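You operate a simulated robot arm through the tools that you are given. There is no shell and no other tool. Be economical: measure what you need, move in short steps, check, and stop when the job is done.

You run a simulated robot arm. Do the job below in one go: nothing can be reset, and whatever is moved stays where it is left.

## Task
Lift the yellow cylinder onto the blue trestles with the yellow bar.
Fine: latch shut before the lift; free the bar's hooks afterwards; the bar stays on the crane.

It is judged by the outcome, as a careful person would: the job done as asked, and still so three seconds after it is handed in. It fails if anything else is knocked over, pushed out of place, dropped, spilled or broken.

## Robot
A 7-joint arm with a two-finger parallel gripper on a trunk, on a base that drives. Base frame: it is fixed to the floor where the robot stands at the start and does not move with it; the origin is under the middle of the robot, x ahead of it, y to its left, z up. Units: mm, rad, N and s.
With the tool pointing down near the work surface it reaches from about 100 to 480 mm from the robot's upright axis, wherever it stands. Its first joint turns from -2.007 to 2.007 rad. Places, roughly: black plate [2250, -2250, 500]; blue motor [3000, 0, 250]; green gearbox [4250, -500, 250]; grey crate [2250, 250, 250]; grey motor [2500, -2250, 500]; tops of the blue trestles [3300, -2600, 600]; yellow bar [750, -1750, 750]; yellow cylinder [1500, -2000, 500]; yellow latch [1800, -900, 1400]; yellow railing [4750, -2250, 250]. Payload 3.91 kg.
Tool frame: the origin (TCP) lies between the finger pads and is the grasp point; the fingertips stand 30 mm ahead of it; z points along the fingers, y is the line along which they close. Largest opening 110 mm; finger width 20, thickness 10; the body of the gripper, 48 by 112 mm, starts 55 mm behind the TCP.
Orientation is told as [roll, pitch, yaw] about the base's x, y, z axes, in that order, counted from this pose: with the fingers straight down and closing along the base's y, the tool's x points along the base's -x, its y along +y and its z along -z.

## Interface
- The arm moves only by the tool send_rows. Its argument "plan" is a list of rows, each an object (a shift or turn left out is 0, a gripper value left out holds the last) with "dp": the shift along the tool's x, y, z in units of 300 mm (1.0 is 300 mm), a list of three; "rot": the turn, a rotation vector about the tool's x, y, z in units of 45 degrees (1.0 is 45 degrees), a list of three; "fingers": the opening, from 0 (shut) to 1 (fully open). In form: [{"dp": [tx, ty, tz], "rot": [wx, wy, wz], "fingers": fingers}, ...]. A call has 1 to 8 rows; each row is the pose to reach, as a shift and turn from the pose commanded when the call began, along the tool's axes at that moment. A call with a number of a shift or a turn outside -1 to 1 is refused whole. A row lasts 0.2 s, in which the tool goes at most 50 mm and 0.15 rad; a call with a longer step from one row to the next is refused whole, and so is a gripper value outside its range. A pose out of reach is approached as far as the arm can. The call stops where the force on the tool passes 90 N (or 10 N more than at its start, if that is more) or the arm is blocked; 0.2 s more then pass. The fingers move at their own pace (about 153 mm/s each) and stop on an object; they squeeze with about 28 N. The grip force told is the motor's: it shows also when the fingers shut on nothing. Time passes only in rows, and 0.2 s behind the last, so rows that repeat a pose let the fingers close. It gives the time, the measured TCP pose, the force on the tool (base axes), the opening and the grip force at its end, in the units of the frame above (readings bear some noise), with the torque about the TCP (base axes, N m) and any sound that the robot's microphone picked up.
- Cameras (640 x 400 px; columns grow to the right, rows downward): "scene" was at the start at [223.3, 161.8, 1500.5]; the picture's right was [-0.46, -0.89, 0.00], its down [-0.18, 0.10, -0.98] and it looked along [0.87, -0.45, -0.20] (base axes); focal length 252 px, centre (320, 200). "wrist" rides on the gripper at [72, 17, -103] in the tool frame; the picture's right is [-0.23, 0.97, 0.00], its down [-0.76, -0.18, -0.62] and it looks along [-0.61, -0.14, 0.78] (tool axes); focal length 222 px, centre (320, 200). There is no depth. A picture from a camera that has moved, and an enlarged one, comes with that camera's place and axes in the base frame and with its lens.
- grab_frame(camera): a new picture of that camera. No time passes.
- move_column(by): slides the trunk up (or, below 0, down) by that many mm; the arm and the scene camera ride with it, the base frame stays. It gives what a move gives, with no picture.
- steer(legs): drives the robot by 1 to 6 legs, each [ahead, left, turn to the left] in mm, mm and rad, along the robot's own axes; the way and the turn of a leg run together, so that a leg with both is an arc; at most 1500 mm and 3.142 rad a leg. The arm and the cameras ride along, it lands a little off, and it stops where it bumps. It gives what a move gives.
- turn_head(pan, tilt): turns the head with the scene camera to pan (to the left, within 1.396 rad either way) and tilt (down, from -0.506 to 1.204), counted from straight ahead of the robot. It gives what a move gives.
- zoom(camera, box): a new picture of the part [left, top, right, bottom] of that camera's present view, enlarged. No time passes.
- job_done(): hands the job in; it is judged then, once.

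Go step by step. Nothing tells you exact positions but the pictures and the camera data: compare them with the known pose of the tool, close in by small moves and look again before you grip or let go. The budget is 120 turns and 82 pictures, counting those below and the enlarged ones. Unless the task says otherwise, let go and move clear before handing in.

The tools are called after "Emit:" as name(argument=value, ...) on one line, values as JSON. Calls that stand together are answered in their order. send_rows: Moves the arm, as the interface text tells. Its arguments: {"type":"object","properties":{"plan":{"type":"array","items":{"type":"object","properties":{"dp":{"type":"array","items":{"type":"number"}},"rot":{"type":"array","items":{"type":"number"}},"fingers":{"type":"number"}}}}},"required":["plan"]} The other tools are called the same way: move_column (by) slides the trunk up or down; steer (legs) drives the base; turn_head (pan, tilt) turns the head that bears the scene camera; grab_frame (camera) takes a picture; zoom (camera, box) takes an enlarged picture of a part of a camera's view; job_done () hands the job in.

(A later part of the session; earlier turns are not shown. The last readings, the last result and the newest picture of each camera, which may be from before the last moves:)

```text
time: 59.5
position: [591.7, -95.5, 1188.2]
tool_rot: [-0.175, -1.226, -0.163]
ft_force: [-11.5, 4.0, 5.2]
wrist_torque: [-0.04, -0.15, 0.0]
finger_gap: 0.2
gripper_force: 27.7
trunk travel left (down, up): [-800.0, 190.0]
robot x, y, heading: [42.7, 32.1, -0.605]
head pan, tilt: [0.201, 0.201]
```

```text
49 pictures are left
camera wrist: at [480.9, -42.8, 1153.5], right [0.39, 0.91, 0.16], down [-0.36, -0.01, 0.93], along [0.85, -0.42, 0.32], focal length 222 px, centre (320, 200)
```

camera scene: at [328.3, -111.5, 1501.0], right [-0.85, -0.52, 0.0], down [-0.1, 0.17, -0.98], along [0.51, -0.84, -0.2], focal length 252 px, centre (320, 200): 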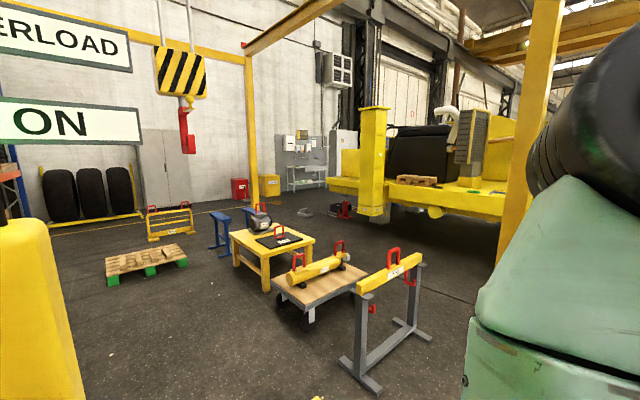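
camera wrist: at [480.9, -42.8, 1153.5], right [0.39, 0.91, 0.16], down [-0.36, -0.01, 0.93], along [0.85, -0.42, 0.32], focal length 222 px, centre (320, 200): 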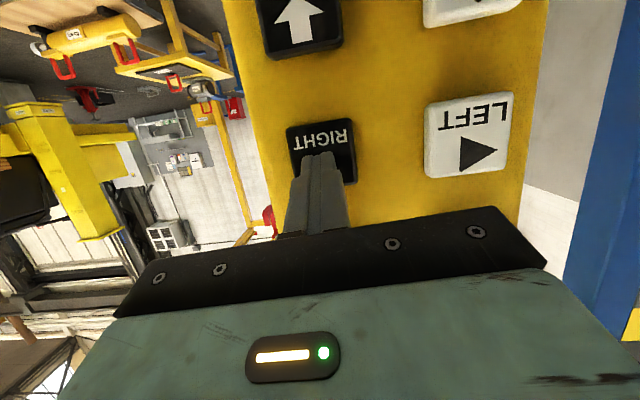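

Emit:
send_rows(plan=[{"dp": [0, 0, 0.008]}, {"dp": [0, 0, 0.008]}, {"dp": [0, 0, 0.008]}, {"dp": [0, 0, 0.008]}, {"dp": [0, 0, 0.008]}, {"dp": [0, 0, 0.008]}])

Emit:
grab_frame(camera="wrist")

```text
time: 60.9
position: [593.8, -96.2, 1186.1]
tool_rot: [-0.174, -1.228, -0.161]
ft_force: [-21.8, 11.2, 10.6]
wrist_torque: [-0.11, -0.33, 0.12]
finger_gap: 0.0
gripper_force: 28.1
trunk travel left (down, up): [-800.0, 190.0]
robot x, y, heading: [38.3, 25.9, -0.604]
head pan, tilt: [0.201, 0.201]
```

```text
48 pictures are left
camera wrist: at [482.5, -43.5, 1152.8], right [0.39, 0.91, 0.16], down [-0.36, -0.01, 0.93], along [0.85, -0.42, 0.32], focal length 222 px, centre (320, 200)
```

wrist: 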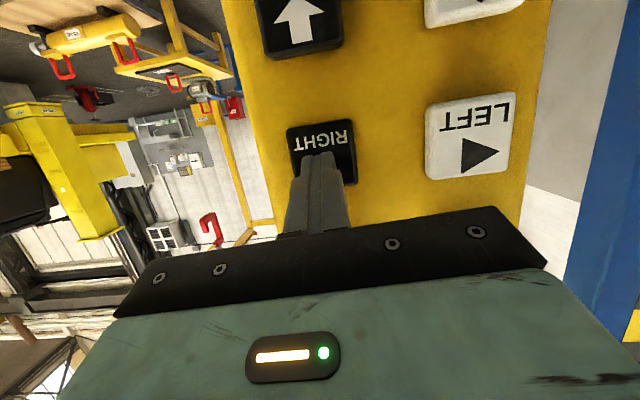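

The wrist camera sees the hook while I press: it goes right at about 240 mm/s. I keep holding.

Emit:
send_rows(plan=[{}, {}, {}, {}, {}, {}, {}, {}])

Emit:
grab_frame(camera="wrist")

```text
time: 62.7
position: [592.9, -96.7, 1187.0]
tool_rot: [-0.174, -1.228, -0.16]
ft_force: [-22.8, 13.3, 6.0]
wrist_torque: [-0.04, -0.16, 0.17]
finger_gap: 0.0
gripper_force: 27.6
trunk travel left (down, up): [-800.0, 190.0]
robot x, y, heading: [39.9, 28.7, -0.607]
head pan, tilt: [0.201, 0.201]
```

```text
47 pictures are left
camera wrist: at [482.6, -43.7, 1152.6], right [0.39, 0.91, 0.16], down [-0.36, -0.01, 0.93], along [0.85, -0.42, 0.32], focal length 222 px, centre (320, 200)
```

wrist: 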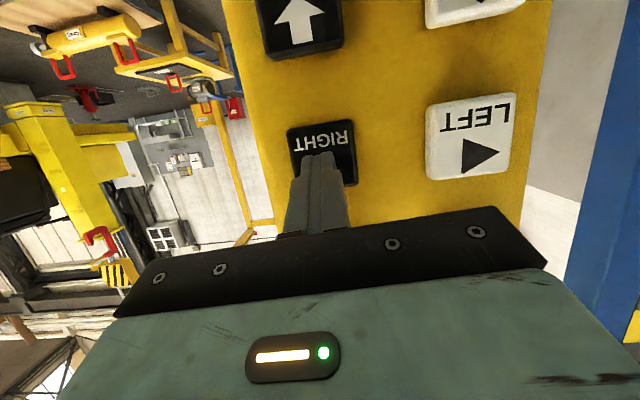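

It is about there; I release now and go to the lookout pose.

Emit:
send_rows(plan=[{"dp": [0, 0, -0.1]}, {"dp": [0, 0, -0.15]}])

Emit:
steer(legs=[[0, 0, -0.61]])

Emit:
turn_head(pan=0.1, tilt=0.15)

Emit:
grab_frame(camera="scene")

```text
time: 63.3
position: [556.3, -84.0, 1202.5]
tool_rot: [-0.172, -1.227, -0.168]
ft_force: [1.1, 0.0, 0.4]
wrist_torque: [0.0, 0.05, -0.02]
finger_gap: 0.1
gripper_force: 27.7
trunk travel left (down, up): [-800.0, 190.0]
robot x, y, heading: [39.2, 31.4, -0.613]
head pan, tilt: [0.201, 0.201]
```

```text
time: 65.4
position: [397.6, -358.6, 1202.1]
tool_rot: [-0.172, -1.227, -0.774]
ft_force: [0.2, 0.2, -0.1]
wrist_torque: [0.0, 0.03, 0.03]
finger_gap: 0.2
gripper_force: 28.5
trunk travel left (down, up): [-800.0, 190.0]
robot x, y, heading: [35.9, 30.3, -1.218]
head pan, tilt: [0.201, 0.201]
```

```text
time: 66.0
position: [397.7, -358.7, 1202.9]
tool_rot: [-0.174, -1.227, -0.774]
ft_force: [0.1, -0.1, 0.1]
wrist_torque: [0.01, 0.01, -0.03]
finger_gap: 0.0
gripper_force: 27.8
trunk travel left (down, up): [-800.0, 190.0]
robot x, y, heading: [38.8, 33.7, -1.222]
head pan, tilt: [0.099, 0.15]
```

```text
46 pictures are left
camera scene: at [319.8, -115.5, 1505.7], right [-0.9, -0.43, 0.0], down [-0.06, 0.14, -0.99], along [0.43, -0.89, -0.15], focal length 252 px, centre (320, 200)
```

scene: 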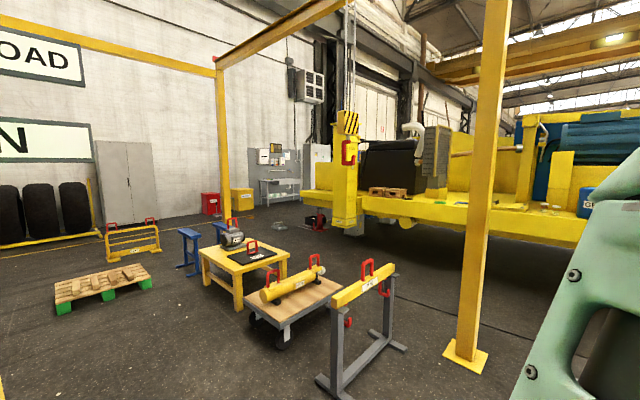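

Emit:
zoom(camera="scene", box=[240, 90, 440, 340])

```text
1.60 times, centred on (340, 215) of scene
camera zoom: at [319.8, -115.5, 1505.7], right [-0.9, -0.43, 0.0], down [-0.06, 0.14, -0.99], along [0.43, -0.89, -0.15], focal length 404 px, centre (288, 176)
```

zoom: 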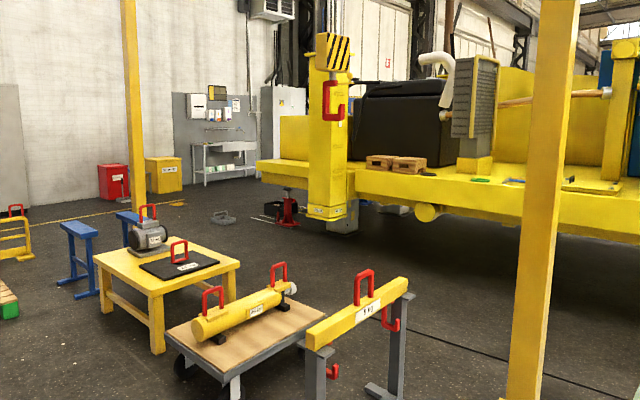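

Bar handle top triangulates to about (767, −1815, 808). I drive nearer for a second view to fix the hook's position.

Emit:
steer(legs=[[690, -250, 0]])

Emit:
turn_head(pan=0.35, tilt=0.15)

Emit:
grab_frame(camera="scene")

```text
time: 70.0
position: [395.1, -1093.3, 1202.3]
tool_rot: [-0.172, -1.227, -0.773]
ft_force: [0.0, -0.3, 0.0]
wrist_torque: [0.04, 0.04, -0.01]
finger_gap: 0.1
gripper_force: 27.8
trunk travel left (down, up): [-800.0, 190.0]
robot x, y, heading: [35.2, -702.9, -1.224]
head pan, tilt: [0.099, 0.15]
```

```text
time: 70.8
position: [395.0, -1091.7, 1202.4]
tool_rot: [-0.173, -1.228, -0.773]
ft_force: [-0.4, 0.5, -0.7]
wrist_torque: [-0.01, 0.0, 0.01]
finger_gap: 0.0
gripper_force: 28.2
trunk travel left (down, up): [-800.0, 190.0]
robot x, y, heading: [34.8, -698.5, -1.218]
head pan, tilt: [0.351, 0.15]
```

```text
44 pictures are left
camera scene: at [336.5, -836.8, 1505.7], right [-0.76, -0.64, 0.0], down [-0.1, 0.11, -0.99], along [0.64, -0.76, -0.15], focal length 252 px, centre (320, 200)
```

scene: 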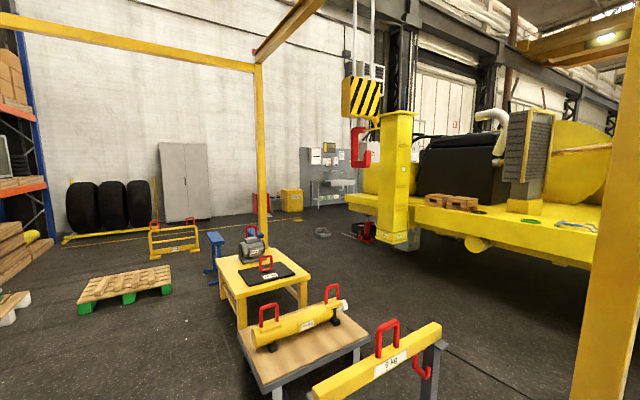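

Emit:
zoom(camera="scene", box=[335, 100, 399, 180])

Emit:
zoom(camera="scene", box=[300, 300, 460, 400])

```text
5.00 times, centred on (367, 140) of scene
camera zoom: at [336.5, -836.8, 1505.7], right [-0.76, -0.64, 0.0], down [-0.1, 0.11, -0.99], along [0.64, -0.76, -0.15], focal length 1262 px, centre (85, 500)
```

zoom: 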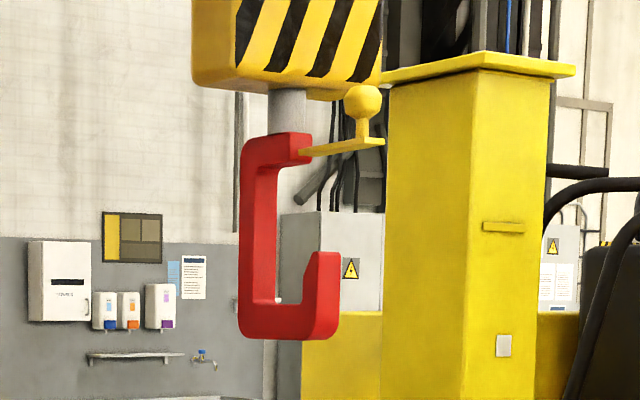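

```text
4.00 times, centred on (380, 350) of scene
camera zoom: at [336.5, -836.8, 1505.7], right [-0.76, -0.64, 0.0], down [-0.1, 0.11, -0.99], along [0.64, -0.76, -0.15], focal length 1009 px, centre (80, -400)
```

zoom: 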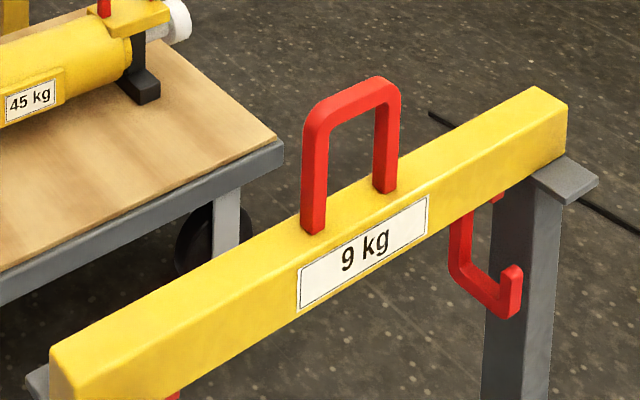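

Hook bottom is at about (914, −1795, 1490); the bar's eye at (766, −1808), top 808. The latch is the yellow lever, now standing out open. I return to the pendant to lower, which needs about 800 mm, and a small RIGHT step of ~50 mm.

Emit:
steer(legs=[[-690, 250, 0], [0, 0, 0.61]])

```text
time: 76.4
position: [547.0, -81.9, 1202.1]
tool_rot: [-0.173, -1.227, -0.151]
ft_force: [-0.1, 0.5, 0.8]
wrist_torque: [-0.04, 0.02, -0.02]
finger_gap: 0.1
gripper_force: 27.8
trunk travel left (down, up): [-800.0, 190.0]
robot x, y, heading: [30.0, 26.4, -0.597]
head pan, tilt: [0.351, 0.15]
```

Emit:
send_rows(plan=[{"dp": [-0.008, 0.008, 0.13]}, {"dp": [-0.008, 0.008, 0.171]}, {"dp": [-0.008, 0.008, 0.1]}])

Emit:
grab_frame(camera="wrist")

```text
time: 77.2
position: [574.0, -89.8, 1194.0]
tool_rot: [-0.173, -1.227, -0.151]
ft_force: [0.0, 0.2, 0.5]
wrist_torque: [0.02, 0.0, 0.02]
finger_gap: 0.0
gripper_force: 28.0
trunk travel left (down, up): [-800.0, 190.0]
robot x, y, heading: [29.5, 26.4, -0.597]
head pan, tilt: [0.351, 0.15]
```

```text
41 pictures are left
camera wrist: at [462.5, -38.7, 1160.3], right [0.38, 0.91, 0.16], down [-0.36, -0.01, 0.93], along [0.86, -0.41, 0.32], focal length 222 px, centre (320, 200)
```

wrist: 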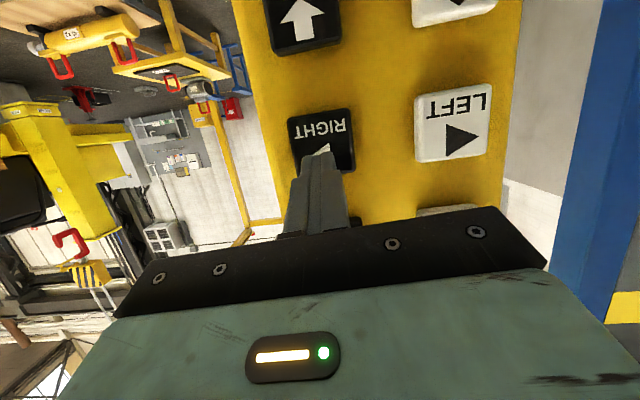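

Emit:
send_rows(plan=[{"dp": [-0.1, -0.005, -0.1]}, {"dp": [-0.2, -0.01, -0.12]}, {"dp": [-0.269, -0.014, -0.1]}, {"dp": [-0.269, -0.014, -0.035]}, {"dp": [-0.269, -0.014, -0.02]}, {"dp": [-0.269, -0.014, -0.014]}, {"dp": [-0.269, -0.014, -0.014]}, {"dp": [-0.269, -0.014, -0.014]}])

Emit:
grab_frame(camera="wrist")

```text
time: 79.0
position: [595.9, -94.2, 1274.1]
tool_rot: [-0.175, -1.23, -0.148]
ft_force: [-26.9, 8.3, 14.4]
wrist_torque: [-0.16, -0.39, -0.02]
finger_gap: 0.0
gripper_force: 28.0
trunk travel left (down, up): [-800.0, 190.0]
robot x, y, heading: [27.8, 27.7, -0.602]
head pan, tilt: [0.351, 0.15]
```

```text
40 pictures are left
camera wrist: at [483.1, -42.6, 1239.7], right [0.37, 0.91, 0.16], down [-0.36, -0.01, 0.93], along [0.86, -0.41, 0.32], focal length 222 px, centre (320, 200)
```

wrist: 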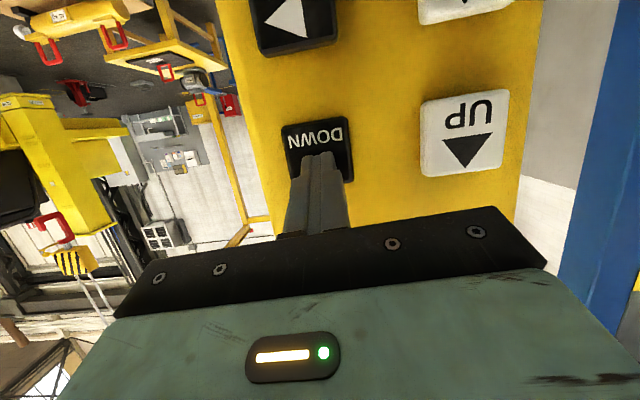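

Emit:
send_rows(plan=[{}, {}, {}, {}, {}])

Emit:
grab_frame(camera="wrist")

```text
time: 80.2
position: [593.7, -94.0, 1273.0]
tool_rot: [-0.175, -1.228, -0.149]
ft_force: [-27.2, 11.7, 14.9]
wrist_torque: [-0.11, -0.38, 0.05]
finger_gap: 0.0
gripper_force: 27.9
trunk travel left (down, up): [-800.0, 190.0]
robot x, y, heading: [29.4, 25.7, -0.603]
head pan, tilt: [0.351, 0.15]
```

```text
39 pictures are left
camera wrist: at [483.2, -42.6, 1239.4], right [0.38, 0.91, 0.16], down [-0.36, -0.01, 0.93], along [0.86, -0.41, 0.32], focal length 222 px, centre (320, 200)
```

wrist: 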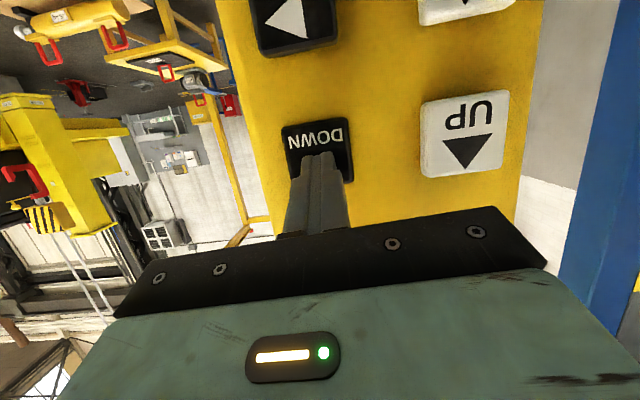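

Emit:
send_rows(plan=[{}, {}, {}, {}, {}, {}])

Emit:
send_rows(plan=[{"dp": [0, 0, -0.1]}, {"dp": [0, 0, -0.15]}])

Emit:
steer(legs=[[0, 0, -0.62], [690, -250, 0]])

Emit:
turn_head(pan=0.2, tilt=0.5)

Emit:
grab_frame(camera="scene")

```text
time: 81.6
position: [595.5, -94.6, 1273.8]
tool_rot: [-0.174, -1.225, -0.148]
ft_force: [-26.8, 14.1, 9.7]
wrist_torque: [-0.07, -0.26, 0.15]
finger_gap: 0.6
gripper_force: 27.9
trunk travel left (down, up): [-800.0, 190.0]
robot x, y, heading: [27.9, 25.1, -0.598]
head pan, tilt: [0.351, 0.15]
```

```text
time: 82.2
position: [557.5, -82.3, 1287.9]
tool_rot: [-0.172, -1.227, -0.154]
ft_force: [-0.1, 0.1, -0.7]
wrist_torque: [-0.01, 0.0, -0.01]
finger_gap: 0.0
gripper_force: 28.5
trunk travel left (down, up): [-800.0, 190.0]
robot x, y, heading: [28.8, 29.4, -0.599]
head pan, tilt: [0.351, 0.15]
```

```text
time: 87.9
position: [377.8, -1090.7, 1288.1]
tool_rot: [-0.171, -1.227, -0.782]
ft_force: [0.6, -0.8, -0.1]
wrist_torque: [-0.03, 0.01, 0.0]
finger_gap: 0.2
gripper_force: 28.4
trunk travel left (down, up): [-800.0, 190.0]
robot x, y, heading: [18.0, -693.6, -1.23]
head pan, tilt: [0.351, 0.15]
```

```text
time: 88.7
position: [378.8, -1091.5, 1288.3]
tool_rot: [-0.173, -1.228, -0.783]
ft_force: [-0.4, -0.9, -0.9]
wrist_torque: [0.02, 0.0, -0.01]
finger_gap: 0.1
gripper_force: 28.1
trunk travel left (down, up): [-800.0, 190.0]
robot x, y, heading: [16.6, -693.9, -1.227]
head pan, tilt: [0.201, 0.499]
```

```text
38 pictures are left
camera scene: at [302.2, -835.2, 1473.4], right [-0.86, -0.52, 0.0], down [-0.25, 0.41, -0.88], along [0.45, -0.75, -0.48], focal length 252 px, centre (320, 200)
```

scene: 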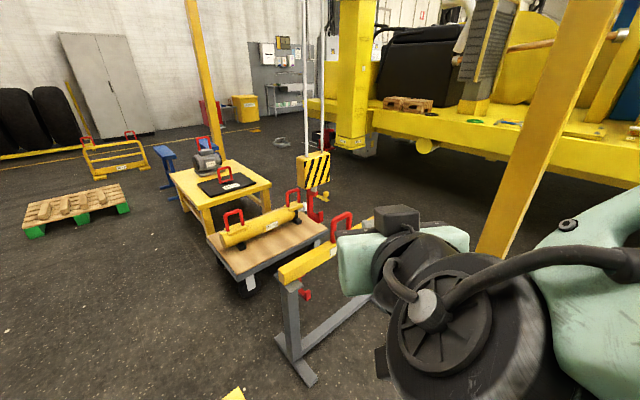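

Emit:
zoom(camera="scene", box=[270, 140, 398, 240])

```text
4.00 times, centred on (334, 190) of scene
camera zoom: at [302.2, -835.2, 1473.4], right [-0.86, -0.52, 0.0], down [-0.25, 0.41, -0.88], along [0.45, -0.75, -0.48], focal length 1009 px, centre (264, 240)
```

zoom: 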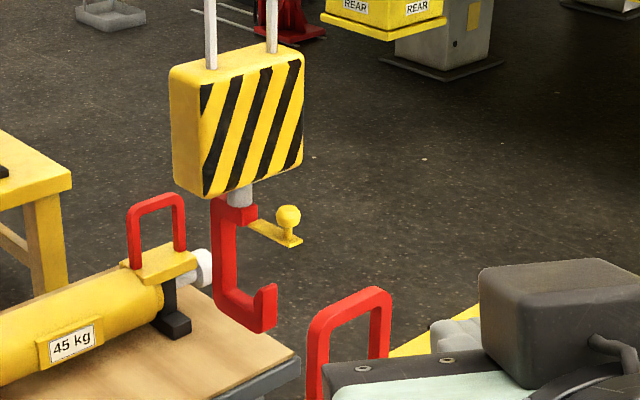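

Measured now: hook bottom z≈727, needs ≈690; RIGHT ≈45 mm, then BACK ≈140 mm. The crane ramps at about 250 mm/s², so I use short timed taps.

Emit:
steer(legs=[[-690, 250, 0], [0, 0, 0.62]])

```text
time: 94.4
position: [550.2, -75.4, 1287.7]
tool_rot: [-0.172, -1.227, -0.169]
ft_force: [0.2, 0.3, -0.3]
wrist_torque: [-0.03, -0.02, 0.0]
finger_gap: 0.0
gripper_force: 27.9
trunk travel left (down, up): [-800.0, 190.0]
robot x, y, heading: [24.5, 41.2, -0.615]
head pan, tilt: [0.201, 0.499]
```

Emit:
send_rows(plan=[{"dp": [-0.009, -0.01, 0.14]}, {"dp": [-0.009, -0.01, 0.175]}, {"dp": [-0.009, -0.01, 0.175]}, {"dp": [-0.009, -0.01, 0.08]}])

Emit:
send_rows(plan=[{"dp": [0.12, 0, 0.02]}, {"dp": [0.23, 0.006, 0.09]}, {"dp": [0.274, 0.008, 0.152]}, {"dp": [0.274, 0.008, 0.19]}, {"dp": [0.274, 0.008, 0.19]}, {"dp": [0.274, 0.008, 0.1]}])

Emit:
steer(legs=[[0, 0, -0.61], [690, -250, 0]])

Emit:
zoom(camera="scene", box=[270, 140, 398, 240])

```text
time: 95.4
position: [572.1, -87.6, 1281.5]
tool_rot: [-0.174, -1.225, -0.17]
ft_force: [0.8, 0.1, 0.1]
wrist_torque: [0.02, 0.02, -0.03]
finger_gap: 0.0
gripper_force: 28.2
trunk travel left (down, up): [-800.0, 190.0]
robot x, y, heading: [20.9, 39.6, -0.613]
head pan, tilt: [0.201, 0.499]
```

```text
time: 96.8
position: [573.8, -91.9, 1195.2]
tool_rot: [-0.176, -1.227, -0.167]
ft_force: [0.1, -0.4, -0.9]
wrist_torque: [-0.02, -0.02, -0.01]
finger_gap: 0.1
gripper_force: 28.3
trunk travel left (down, up): [-800.0, 190.0]
robot x, y, heading: [21.4, 42.2, -0.615]
head pan, tilt: [0.201, 0.499]
```

```text
time: 102.4
position: [407.8, -1110.4, 1195.0]
tool_rot: [-0.173, -1.228, -0.762]
ft_force: [0.3, 0.1, 0.4]
wrist_torque: [0.01, 0.04, 0.0]
finger_gap: 0.0
gripper_force: 27.7
trunk travel left (down, up): [-800.0, 190.0]
robot x, y, heading: [25.4, -695.4, -1.212]
head pan, tilt: [0.201, 0.499]
```

```text
4.00 times, centred on (334, 190) of scene
camera zoom: at [317.3, -832.0, 1473.3], right [-0.85, -0.53, 0.0], down [-0.25, 0.41, -0.88], along [0.47, -0.74, -0.48], focal length 1009 px, centre (264, 240)
```

zoom: 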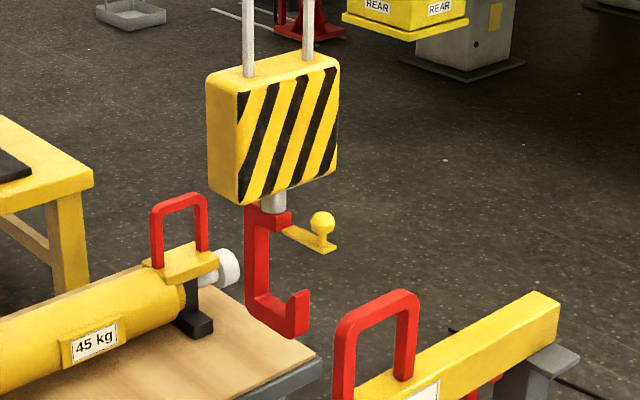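

Small taps moved ~13 mm right and ~8 mm down. One more tap each, one row longer, should give the remaining ~35 and ~30 mm.

Emit:
steer(legs=[[-690, 250, 0], [0, 0, 0.61]])

```text
time: 108.1
position: [564.4, -79.2, 1196.3]
tool_rot: [-0.172, -1.227, -0.159]
ft_force: [0.5, 0.4, 0.6]
wrist_torque: [0.02, 0.01, 0.01]
finger_gap: 0.1
gripper_force: 27.9
trunk travel left (down, up): [-800.0, 190.0]
robot x, y, heading: [18.8, 46.8, -0.603]
head pan, tilt: [0.201, 0.499]
```

Emit:
send_rows(plan=[{"dp": [-0.009, -0.02, 0.04]}, {"dp": [-0.009, -0.02, 0.09]}, {"dp": [-0.009, -0.02, 0.128]}, {"dp": [-0.009, -0.02, 0.128]}, {"dp": [-0.009, -0.02, 0.128]}, {"dp": [-0.009, -0.02, 0.03]}])

Emit:
send_rows(plan=[{"dp": [-0.11, -0.002, -0.03]}, {"dp": [-0.22, -0.006, -0.06]}, {"dp": [-0.274, -0.008, -0.035]}, {"dp": [-0.274, -0.008, 0.005]}, {"dp": [-0.274, -0.008, 0.005]}, {"dp": [-0.274, -0.008, 0.005]}, {"dp": [-0.274, -0.008, -0.09]}])

Emit:
steer(legs=[[0, 0, -0.61], [690, -250, 0]])

Emit:
zoom(camera="scene", box=[270, 140, 398, 240])

```text
time: 109.5
position: [573.9, -88.5, 1193.5]
tool_rot: [-0.173, -1.226, -0.161]
ft_force: [0.8, -0.2, 0.0]
wrist_torque: [0.01, 0.01, 0.01]
finger_gap: 0.0
gripper_force: 27.2
trunk travel left (down, up): [-800.0, 190.0]
robot x, y, heading: [18.2, 44.7, -0.606]
head pan, tilt: [0.201, 0.499]
```

```text
time: 111.1
position: [576.0, -88.0, 1280.4]
tool_rot: [-0.173, -1.225, -0.161]
ft_force: [1.5, -0.5, -0.4]
wrist_torque: [-0.01, -0.03, 0.01]
finger_gap: 0.0
gripper_force: 27.8
trunk travel left (down, up): [-800.0, 190.0]
robot x, y, heading: [20.5, 46.9, -0.609]
head pan, tilt: [0.201, 0.499]
```

```text
time: 116.8
position: [418.7, -1120.7, 1281.4]
tool_rot: [-0.174, -1.227, -0.755]
ft_force: [0.2, -0.8, -0.3]
wrist_torque: [-0.01, 0.0, 0.04]
finger_gap: 0.1
gripper_force: 27.4
trunk travel left (down, up): [-800.0, 190.0]
robot x, y, heading: [29.0, -699.4, -1.207]
head pan, tilt: [0.201, 0.499]
```

```text
4.00 times, centred on (334, 190) of scene
camera zoom: at [321.4, -832.2, 1473.3], right [-0.84, -0.54, 0.0], down [-0.26, 0.4, -0.88], along [0.47, -0.74, -0.48], focal length 1009 px, centre (264, 240)
```

zoom: 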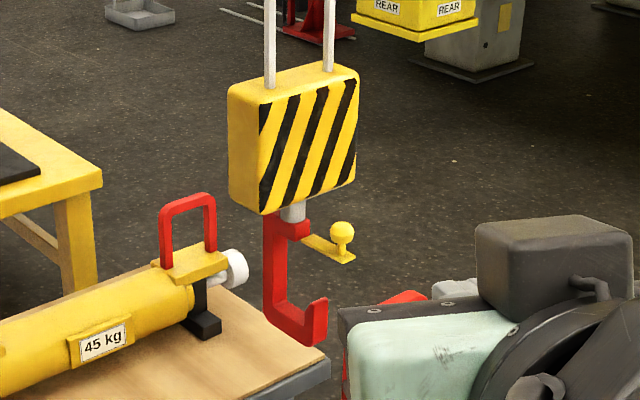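

Height is right now (bottom ≈694). Next: a last small RIGHT tap, then BACK most of the way, and look again.

Emit:
steer(legs=[[-690, 250, 0], [0, 0, 0.61]])

```text
time: 122.5
position: [570.9, -75.5, 1281.3]
tool_rot: [-0.174, -1.228, -0.126]
ft_force: [-0.8, 0.1, -0.1]
wrist_torque: [-0.04, 0.01, 0.01]
finger_gap: 0.0
gripper_force: 27.6
trunk travel left (down, up): [-800.0, 190.0]
robot x, y, heading: [12.5, 37.9, -0.577]
head pan, tilt: [0.201, 0.499]
```

Emit:
send_rows(plan=[{"dp": [0.13, -0.014, 0.03]}, {"dp": [0.265, -0.028, 0.085]}, {"dp": [0.265, -0.028, 0.165]}, {"dp": [0.265, -0.028, 0.207]}, {"dp": [0.265, -0.028, 0.207]}, {"dp": [0.265, -0.028, 0.207]}, {"dp": [0.265, -0.028, 0.1]}])

Emit:
send_rows(plan=[{"dp": [0.13, 0.008, 0.03]}, {"dp": [0.267, 0.016, 0.09]}, {"dp": [0.267, 0.016, 0.16]}, {"dp": [0.267, 0.016, 0.201]}, {"dp": [0.267, 0.016, 0.201]}, {"dp": [0.267, 0.016, 0.201]}, {"dp": [0.267, 0.016, 0.201]}])

Emit:
send_rows(plan=[{"dp": [0, 0, -0.1]}])

Emit:
steer(legs=[[0, 0, -0.63], [690, -250, 0]])

Emit:
zoom(camera="scene", box=[270, 140, 398, 240])

```text
time: 124.1
position: [573.5, -89.4, 1194.9]
tool_rot: [-0.173, -1.225, -0.131]
ft_force: [0.4, -0.3, 0.3]
wrist_torque: [0.01, -0.01, 0.03]
finger_gap: 0.0
gripper_force: 27.8
trunk travel left (down, up): [-800.0, 190.0]
robot x, y, heading: [10.9, 39.9, -0.574]
head pan, tilt: [0.201, 0.499]
```

```text
time: 125.7
position: [595.5, -96.8, 1101.9]
tool_rot: [-0.174, -1.225, -0.124]
ft_force: [-39.5, 8.7, 17.0]
wrist_torque: [-0.16, -0.47, -0.09]
finger_gap: 0.0
gripper_force: 28.2
trunk travel left (down, up): [-800.0, 190.0]
robot x, y, heading: [9.7, 37.3, -0.571]
head pan, tilt: [0.201, 0.499]
```

```text
time: 126.1
position: [574.1, -90.3, 1111.2]
tool_rot: [-0.172, -1.228, -0.131]
ft_force: [0.6, 0.4, 0.3]
wrist_torque: [-0.01, -0.01, 0.01]
finger_gap: 0.1
gripper_force: 28.3
trunk travel left (down, up): [-800.0, 190.0]
robot x, y, heading: [14.2, 37.5, -0.576]
head pan, tilt: [0.201, 0.499]
```

```text
time: 131.8
position: [409.2, -1140.2, 1111.7]
tool_rot: [-0.174, -1.226, -0.753]
ft_force: [-0.7, 0.2, 0.1]
wrist_torque: [0.02, 0.01, -0.02]
finger_gap: 0.1
gripper_force: 27.5
trunk travel left (down, up): [-800.0, 190.0]
robot x, y, heading: [28.4, -702.8, -1.2]
head pan, tilt: [0.201, 0.499]
```

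```text
4.00 times, centred on (334, 190) of scene
camera zoom: at [320.8, -839.9, 1473.3], right [-0.84, -0.54, 0.0], down [-0.26, 0.4, -0.88], along [0.47, -0.74, -0.48], focal length 1009 px, centre (264, 240)
```

zoom: 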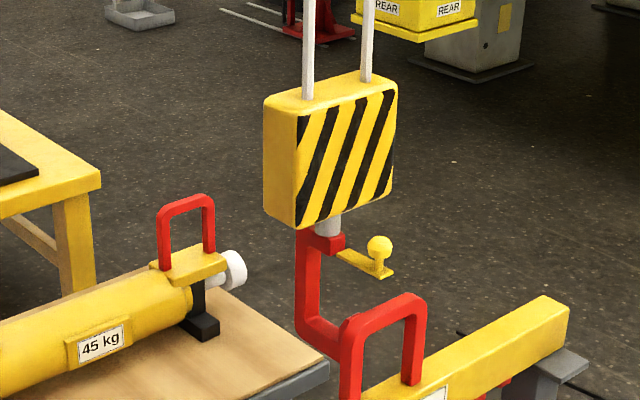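

The hook tip is right at the eye, well aligned sideways; about 85 mm BACK remains. Then a small UP tap to put the tip inside the eye without taking load.

Emit:
steer(legs=[[-690, 250, 0], [0, 0, 0.61]])

```text
time: 137.5
position: [572.8, -119.1, 1111.6]
tool_rot: [-0.173, -1.228, -0.176]
ft_force: [-0.3, 0.1, -0.1]
wrist_torque: [0.02, 0.01, 0.0]
finger_gap: 0.0
gripper_force: 27.8
trunk travel left (down, up): [-800.0, 190.0]
robot x, y, heading: [15.5, 36.4, -0.618]
head pan, tilt: [0.201, 0.499]
```

Emit:
send_rows(plan=[{"dp": [0.011, 0.098, -0.03]}, {"dp": [0.011, 0.098, 0.02]}, {"dp": [0.011, 0.098, 0.061]}, {"dp": [0.011, 0.098, 0.061]}, {"dp": [0.011, 0.098, 0.061]}, {"dp": [0.011, 0.098, 0.061]}, {"dp": [0.011, 0.098, 0.061]}])

Emit:
send_rows(plan=[{"dp": [0, 0, -0.1]}])

Emit:
send_rows(plan=[{"dp": [-0.1, 0.05, -0.1]}, {"dp": [-0.21, 0.1, -0.19]}, {"dp": [-0.33, 0.16, -0.25]}, {"dp": [-0.45, 0.22, -0.25]}, {"dp": [-0.537, 0.271, -0.2]}])

```text
time: 139.1
position: [596.4, -95.7, 1102.2]
tool_rot: [-0.173, -1.229, -0.174]
ft_force: [-36.3, 16.6, 17.5]
wrist_torque: [-0.13, -0.51, 0.12]
finger_gap: 0.0
gripper_force: 27.9
trunk travel left (down, up): [-800.0, 190.0]
robot x, y, heading: [19.0, 38.4, -0.625]
head pan, tilt: [0.201, 0.499]
```

```text
time: 139.5
position: [571.0, -89.1, 1110.9]
tool_rot: [-0.174, -1.227, -0.179]
ft_force: [-0.1, -0.1, -0.3]
wrist_torque: [0.0, 0.01, 0.0]
finger_gap: 0.0
gripper_force: 28.1
trunk travel left (down, up): [-800.0, 190.0]
robot x, y, heading: [18.9, 37.8, -0.624]
head pan, tilt: [0.201, 0.499]
```

```text
time: 140.7
position: [597.7, 0.3, 1277.8]
tool_rot: [-0.173, -1.228, -0.177]
ft_force: [-1.1, 0.0, 0.0]
wrist_torque: [0.0, 0.01, 0.01]
finger_gap: 0.1
gripper_force: 28.1
trunk travel left (down, up): [-800.0, 190.0]
robot x, y, heading: [17.3, 38.9, -0.621]
head pan, tilt: [0.201, 0.499]
```

Emit:
send_rows(plan=[{"dp": [0, 0, 0.055]}, {"dp": [0, 0, 0.095]}, {"dp": [0, 0, 0.095]}, {"dp": [0, 0, 0.095]}, {"dp": [0, 0, 0]}, {"dp": [0, 0, -0.1]}])

Emit:
steer(legs=[[0, 0, -0.61], [690, -250, 0]])

Emit:
turn_head(pan=0.35, tilt=0.5)

Emit:
zoom(camera="scene", box=[300, 140, 460, 240])

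```text
time: 142.1
position: [570.7, 8.7, 1287.6]
tool_rot: [-0.175, -1.225, -0.176]
ft_force: [0.4, 0.8, -0.2]
wrist_torque: [-0.01, 0.01, 0.0]
finger_gap: 0.0
gripper_force: 27.7
trunk travel left (down, up): [-800.0, 190.0]
robot x, y, heading: [19.1, 35.6, -0.621]
head pan, tilt: [0.201, 0.499]
```

```text
time: 147.7
position: [458.0, -1030.7, 1288.2]
tool_rot: [-0.175, -1.227, -0.777]
ft_force: [-1.0, 0.4, -0.2]
wrist_torque: [-0.04, 0.01, 0.0]
finger_gap: 0.3
gripper_force: 27.7
trunk travel left (down, up): [-800.0, 190.0]
robot x, y, heading: [12.2, -693.4, -1.223]
head pan, tilt: [0.201, 0.499]
```

```text
time: 148.4
position: [458.7, -1029.5, 1286.7]
tool_rot: [-0.173, -1.227, -0.775]
ft_force: [-0.2, 0.1, 0.0]
wrist_torque: [0.03, 0.0, 0.0]
finger_gap: 0.0
gripper_force: 28.5
trunk travel left (down, up): [-800.0, 190.0]
robot x, y, heading: [17.6, -693.8, -1.225]
head pan, tilt: [0.351, 0.499]
```

```text
4.00 times, centred on (380, 190) of scene
camera zoom: at [315.3, -828.4, 1473.3], right [-0.77, -0.64, 0.0], down [-0.31, 0.37, -0.88], along [0.56, -0.67, -0.48], focal length 1009 px, centre (80, 240)
```

zoom: 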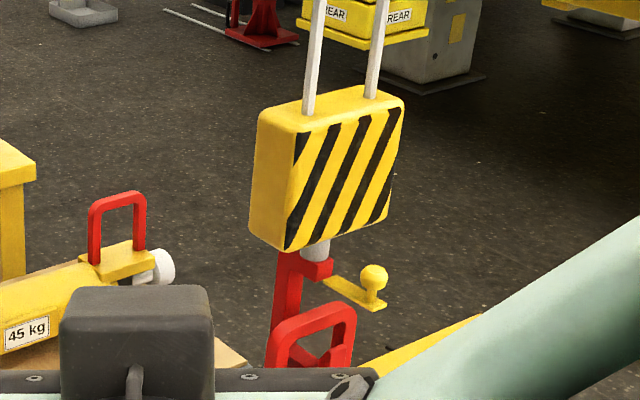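

The tip appears to be inside the eye. Now the latch: I'll grip its ball knob with the tool tilted 45° and swing it down. First I turn and reshape the arm here.

Emit:
steer(legs=[[0, 0, 0.775]])

Emit:
send_rows(plan=[{"rot": [0, 0.18, 0]}, {"rot": [0, 0.36, 0]}, {"rot": [0, 0.54, 0]}])

```text
time: 150.8
position: [566.5, -623.9, 1288.8]
tool_rot: [-0.171, -1.228, -0.002]
ft_force: [-0.1, -1.0, -0.2]
wrist_torque: [-0.02, 0.0, -0.02]
finger_gap: 0.0
gripper_force: 27.7
trunk travel left (down, up): [-800.0, 190.0]
robot x, y, heading: [15.4, -695.5, -0.448]
head pan, tilt: [0.351, 0.499]
```

```text
time: 151.6
position: [567.4, -624.3, 1288.1]
tool_rot: [-0.084, -0.804, -0.102]
ft_force: [0.7, 0.3, 0.3]
wrist_torque: [-0.02, 0.03, -0.01]
finger_gap: 0.2
gripper_force: 27.9
trunk travel left (down, up): [-800.0, 190.0]
robot x, y, heading: [14.1, -691.9, -0.448]
head pan, tilt: [0.351, 0.499]
```

Emit:
send_rows(plan=[{"dp": [0.11, -0.087, 0.02], "rot": [0.01, 0.01, 0.03]}, {"dp": [0.22, -0.174, 0.04], "rot": [0.02, 0.01, 0.06]}, {"dp": [0.33, -0.26, 0.06], "rot": [0.03, 0.02, 0.1]}, {"dp": [0.44, -0.346, 0.09], "rot": [0.048, 0.033, 0.148]}, {"dp": [0.55, -0.433, 0.11], "rot": [0.048, 0.033, 0.148]}, {"dp": [0.66, -0.52, 0.13], "rot": [0.048, 0.033, 0.148]}, {"dp": [0.775, -0.61, 0.15], "rot": [0.048, 0.033, 0.148], "fingers": 1}])

Emit:
steer(legs=[[500, -773, 0]])

Emit:
grab_frame(camera="scene")

Emit:
grab_frame(camera="wrist")

```text
time: 153.2
position: [468.8, -714.2, 1119.0]
tool_rot: [-0.003, -0.783, -0.273]
ft_force: [0.1, -0.7, 0.3]
wrist_torque: [0.03, 0.01, 0.01]
finger_gap: 109.9
gripper_force: 0.1
out of reach, approached as far as the arm can: row 5, 6, 7
trunk travel left (down, up): [-800.0, 190.0]
robot x, y, heading: [17.3, -697.5, -0.454]
head pan, tilt: [0.351, 0.499]
```

```text
time: 158.0
position: [602.7, -1610.5, 1118.6]
tool_rot: [-0.004, -0.784, -0.254]
ft_force: [0.6, 0.9, 0.6]
wrist_torque: [-0.02, 0.01, -0.01]
finger_gap: 110.1
gripper_force: 0.1
trunk travel left (down, up): [-800.0, 190.0]
robot x, y, heading: [151.0, -1599.6, -0.427]
head pan, tilt: [0.351, 0.499]
```

```text
32 pictures are left
camera scene: at [454.8, -1479.5, 1473.3], right [-0.08, -1.0, 0.0], down [-0.48, 0.04, -0.88], along [0.88, -0.07, -0.48], focal length 252 px, centre (320, 200)
```

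scene: 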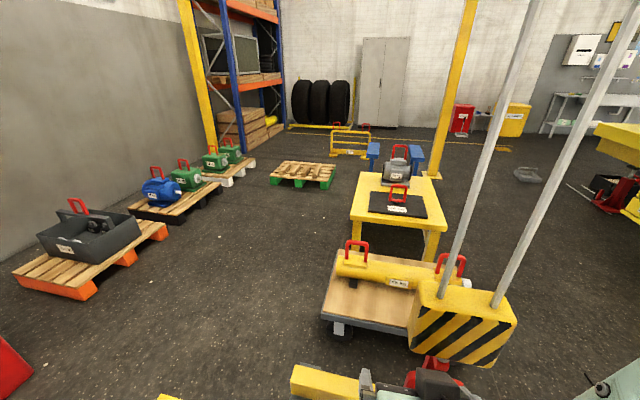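

```text
31 pictures are left
camera wrist: at [486.5, -1562.3, 1140.9], right [0.4, 0.9, 0.16], down [0.05, -0.19, 0.98], along [0.91, -0.39, -0.12], focal length 222 px, centre (320, 200)
```

wrist: 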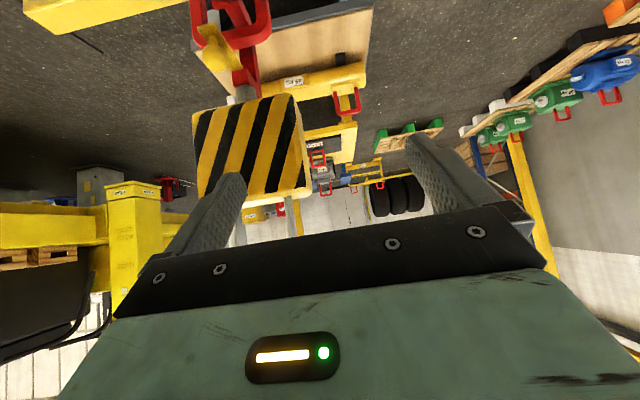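

The wrist camera shows the block, the hook through the eye and the yellow knob. I move to a pre-grasp point and look again to triangulate the knob.

Emit:
send_rows(plan=[{"dp": [0.06, -0.1, 0.07]}, {"dp": [0.12, -0.21, 0.14]}, {"dp": [0.17, -0.32, 0.22]}, {"dp": [0.223, -0.417, 0.293]}])

Emit:
grab_frame(camera="wrist")

Emit:
turn_head(pan=-0.25, tilt=0.75)

Emit:
grab_frame(camera="scene")

```text
time: 159.0
position: [651.7, -1679.8, 977.5]
tool_rot: [-0.003, -0.783, -0.256]
ft_force: [-0.9, 0.6, 0.8]
wrist_torque: [-0.02, -0.04, -0.03]
finger_gap: 109.8
gripper_force: 0.0
out of reach, approached as far as the arm can: row 1, 2, 3, 4
trunk travel left (down, up): [-800.0, 190.0]
robot x, y, heading: [151.7, -1601.4, -0.433]
head pan, tilt: [0.351, 0.499]
```

```text
30 pictures are left
camera wrist: at [535.0, -1632.6, 1000.7], right [0.4, 0.9, 0.16], down [0.05, -0.2, 0.98], along [0.91, -0.39, -0.12], focal length 222 px, centre (320, 200)
```

wrist: 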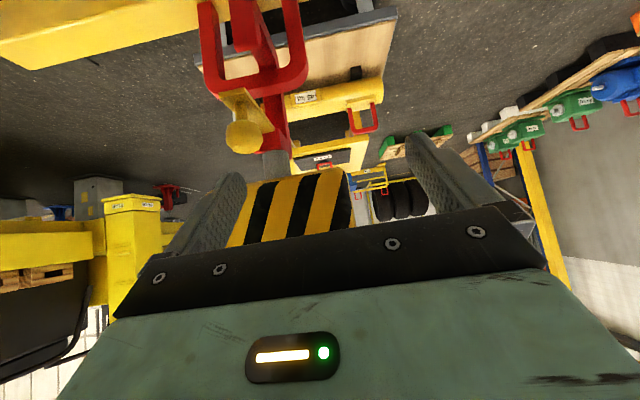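

```text
time: 160.0
position: [651.6, -1681.1, 978.7]
tool_rot: [-0.006, -0.784, -0.252]
ft_force: [0.4, -0.2, 0.7]
wrist_torque: [-0.01, -0.01, 0.01]
finger_gap: 110.1
gripper_force: 0.1
trunk travel left (down, up): [-800.0, 190.0]
robot x, y, heading: [155.5, -1599.1, -0.428]
head pan, tilt: [-0.25, 0.75]
```

```text
29 pictures are left
camera scene: at [428.6, -1524.3, 1451.4], right [-0.63, -0.78, 0.0], down [-0.53, 0.43, -0.73], along [0.57, -0.46, -0.68], focal length 252 px, centre (320, 200)
```

scene: 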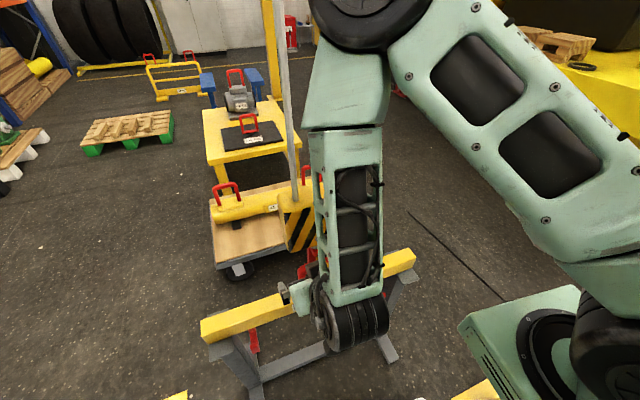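

The knob triangulates to about (686, −1757, 911). I close in to 60 mm short of it, fingers open, and check.

Emit:
send_rows(plan=[{"dp": [0.015, -0.11, 0.03]}, {"dp": [0.035, -0.215, 0.08]}])

Emit:
grab_frame(camera="wrist")

```text
time: 160.6
position: [666.2, -1739.3, 941.8]
tool_rot: [-0.002, -0.783, -0.253]
ft_force: [-0.2, 0.3, -0.5]
wrist_torque: [-0.04, -0.01, -0.02]
finger_gap: 110.0
gripper_force: 0.1
out of reach, approached as far as the arm can: row 1, 2
trunk travel left (down, up): [-800.0, 190.0]
robot x, y, heading: [149.7, -1600.8, -0.43]
head pan, tilt: [-0.25, 0.75]
```

```text
28 pictures are left
camera wrist: at [549.5, -1691.2, 964.3], right [0.4, 0.9, 0.16], down [0.05, -0.19, 0.98], along [0.91, -0.39, -0.13], focal length 222 px, centre (320, 200)
```

wrist: 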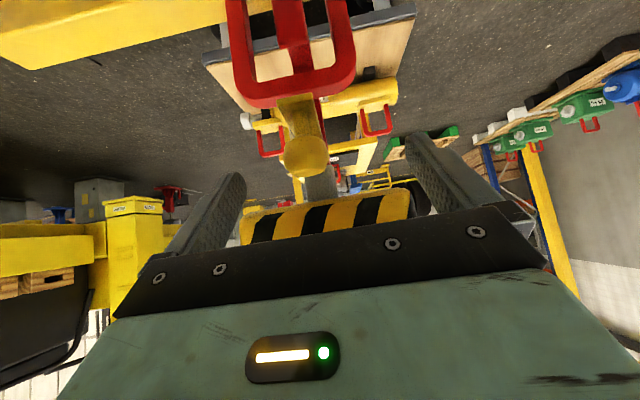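

Emit:
send_rows(plan=[{"dp": [0.015, -0.037, 0.06]}, {"dp": [0.015, -0.037, 0.122]}, {"dp": [0.015, -0.037, 0.122], "fingers": 0}, {"dp": [0.015, -0.037, 0.122], "fingers": 0}, {"dp": [0.015, -0.037, 0.122], "fingers": 0}])

Emit:
grab_frame(camera="wrist")

```text
time: 161.8
position: [686.6, -1752.8, 912.9]
tool_rot: [0.0, -0.783, -0.253]
ft_force: [9.1, 20.8, -2.7]
wrist_torque: [0.05, 0.1, -0.07]
finger_gap: 28.1
gripper_force: 44.8
trunk travel left (down, up): [-800.0, 190.0]
robot x, y, heading: [151.2, -1596.7, -0.432]
head pan, tilt: [-0.25, 0.75]
```

```text
27 pictures are left
camera wrist: at [570.2, -1704.7, 935.6], right [0.4, 0.9, 0.16], down [0.05, -0.2, 0.98], along [0.92, -0.38, -0.13], focal length 222 px, centre (320, 200)
```

wrist: 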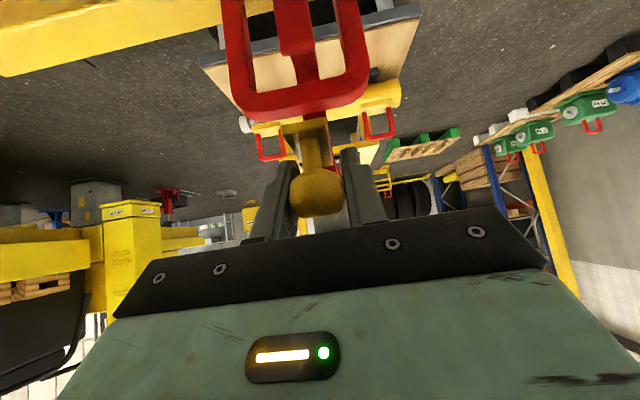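

Knob gripped (28 mm). I swing it down along the arc around its pivot, first half.

Emit:
send_rows(plan=[{"dp": [0.035, 0, 0.02]}, {"dp": [0.071, 0, 0.039]}, {"dp": [0.1, 0, 0.067]}, {"dp": [0.129, 0, 0.095]}, {"dp": [0.15, 0, 0.13]}, {"dp": [0.17, 0, 0.165]}])

Emit:
grab_frame(camera="wrist")

```text
time: 163.2
position: [685.1, -1751.9, 842.3]
tool_rot: [0.0, -0.785, -0.254]
ft_force: [0.6, 25.1, 14.0]
wrist_torque: [-0.62, -0.95, -0.37]
finger_gap: 28.7
gripper_force: 44.8
trunk travel left (down, up): [-800.0, 190.0]
robot x, y, heading: [151.2, -1600.9, -0.429]
head pan, tilt: [-0.25, 0.75]
```

```text
26 pictures are left
camera wrist: at [568.2, -1703.8, 864.4], right [0.4, 0.9, 0.16], down [0.05, -0.2, 0.98], along [0.91, -0.39, -0.13], focal length 222 px, centre (320, 200)
```

wrist: 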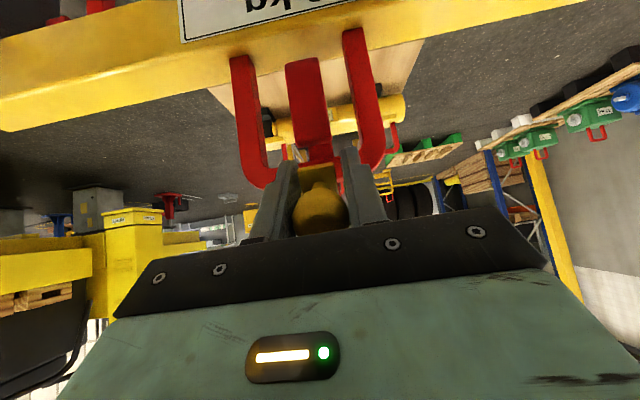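

Emit:
send_rows(plan=[{"dp": [0.012, 0, 0.04]}, {"dp": [0.022, 0, 0.077]}, {"dp": [0.024, 0, 0.118]}, {"dp": [0.023, 0, 0.158]}, {"dp": [0.015, 0, 0.198]}, {"dp": [0.004, 0, 0.236]}])

Emit:
grab_frame(camera="wrist")

```text
time: 164.6
position: [716.7, -1760.8, 797.9]
tool_rot: [-0.007, -0.771, -0.245]
ft_force: [-35.1, 8.3, 53.3]
wrist_torque: [-3.18, -0.25, -1.56]
finger_gap: 29.0
gripper_force: 45.1
trunk travel left (down, up): [-800.0, 190.0]
robot x, y, heading: [148.6, -1596.4, -0.431]
head pan, tilt: [-0.25, 0.75]
stopped in row 6: the force on the tool passed its limit at 103 N (the readings are from after the stop); the commanded pose is now the measured one
```

```text
25 pictures are left
camera wrist: at [599.7, -1713.4, 821.5], right [0.4, 0.9, 0.15], down [0.07, -0.2, 0.98], along [0.92, -0.38, -0.14], focal length 222 px, centre (320, 200)
```

wrist: 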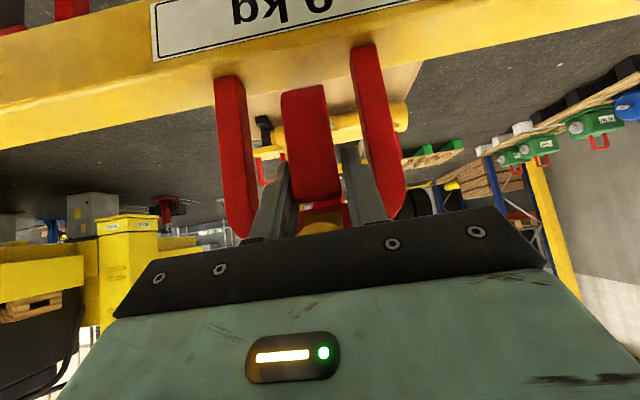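

The swing met a stop at about 31/−115 mm travel, near the closed position. I open, back off and look.

Emit:
send_rows(plan=[{"fingers": 0.6}, {"fingers": 0.6}, {"dp": [0, 0, -0.12], "fingers": 0.6}, {"dp": [0, 0, -0.24], "fingers": 0.6}])

Emit:
grab_frame(camera="wrist")

```text
time: 165.6
position: [670.4, -1750.2, 846.0]
tool_rot: [-0.004, -0.768, -0.25]
ft_force: [0.2, 0.7, -0.1]
wrist_torque: [-0.01, 0.06, 0.02]
finger_gap: 66.0
gripper_force: 0.0
trunk travel left (down, up): [-800.0, 190.0]
robot x, y, heading: [152.6, -1598.9, -0.433]
head pan, tilt: [-0.25, 0.75]
```

```text
24 pictures are left
camera wrist: at [554.4, -1703.2, 870.6], right [0.4, 0.9, 0.15], down [0.07, -0.2, 0.98], along [0.91, -0.38, -0.14], focal length 222 px, centre (320, 200)
```

wrist: 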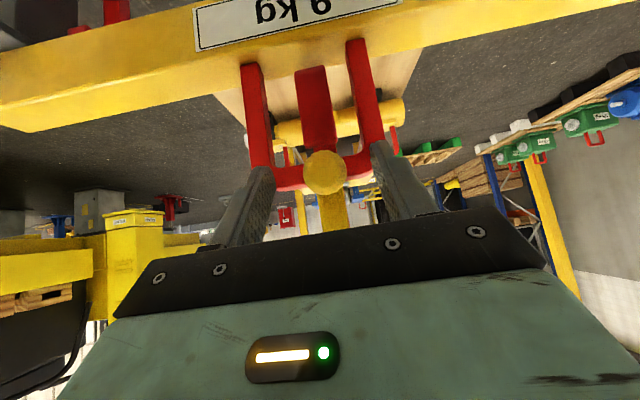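

The latch looks only partly swung. I back away to get a side view of hook, eye and latch.

Emit:
send_rows(plan=[{"dp": [0, 0, -0.15]}, {"dp": [-0.1, 0, -0.25]}, {"dp": [-0.2, 0, -0.3]}])

Emit:
steer(legs=[[-150, 550, 0], [0, 0, -0.75]])

Emit:
turn_head(pan=0.25, tilt=0.7)

Emit:
grab_frame(camera="scene")

```text
time: 166.4
position: [666.4, -1736.7, 944.5]
tool_rot: [-0.006, -0.767, -0.248]
ft_force: [0.0, -0.5, -0.8]
wrist_torque: [0.03, 0.02, 0.0]
finger_gap: 65.8
gripper_force: 0.0
out of reach, approached as far as the arm can: row 2, 3
trunk travel left (down, up): [-800.0, 190.0]
robot x, y, heading: [149.5, -1599.5, -0.43]
head pan, tilt: [-0.25, 0.75]
```

```text
time: 171.6
position: [523.4, -1492.5, 944.5]
tool_rot: [-0.006, -0.769, -1.004]
ft_force: [0.6, 0.6, -0.4]
wrist_torque: [0.01, 0.05, -0.01]
finger_gap: 66.0
gripper_force: 0.1
trunk travel left (down, up): [-800.0, 190.0]
robot x, y, heading: [244.8, -1033.9, -1.19]
head pan, tilt: [-0.25, 0.75]
```

```text
time: 172.6
position: [523.5, -1491.8, 945.4]
tool_rot: [-0.004, -0.769, -1.002]
ft_force: [0.7, -0.9, -0.6]
wrist_torque: [-0.01, 0.03, -0.01]
finger_gap: 66.1
gripper_force: 0.0
trunk travel left (down, up): [-800.0, 190.0]
robot x, y, heading: [241.6, -1036.8, -1.184]
head pan, tilt: [0.25, 0.7]
```

```text
23 pictures are left
camera scene: at [534.1, -1160.0, 1455.6], right [-0.81, -0.59, 0.0], down [-0.38, 0.52, -0.76], along [0.45, -0.62, -0.64], focal length 252 px, centre (320, 200)
```

scene: 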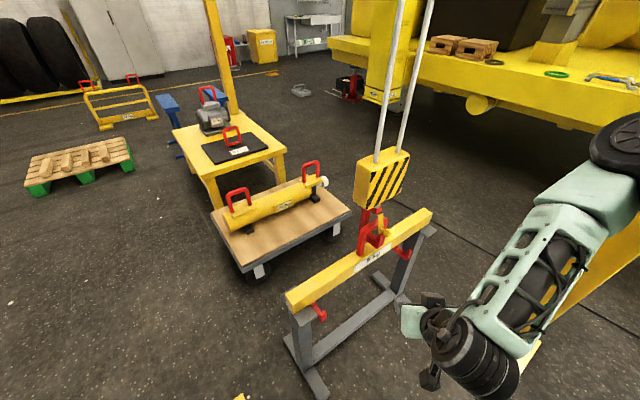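

Emit:
zoom(camera="scene", box=[333, 190, 413, 270])

```text
5.00 times, centred on (373, 230) of scene
camera zoom: at [534.1, -1160.0, 1455.6], right [-0.81, -0.59, 0.0], down [-0.38, 0.52, -0.76], along [0.45, -0.62, -0.64], focal length 1262 px, centre (55, 50)
```

zoom: 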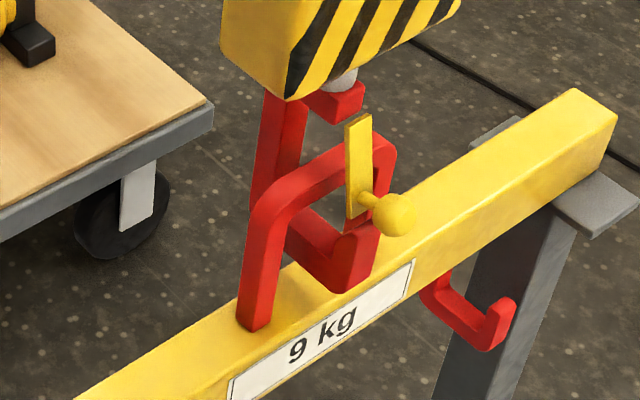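

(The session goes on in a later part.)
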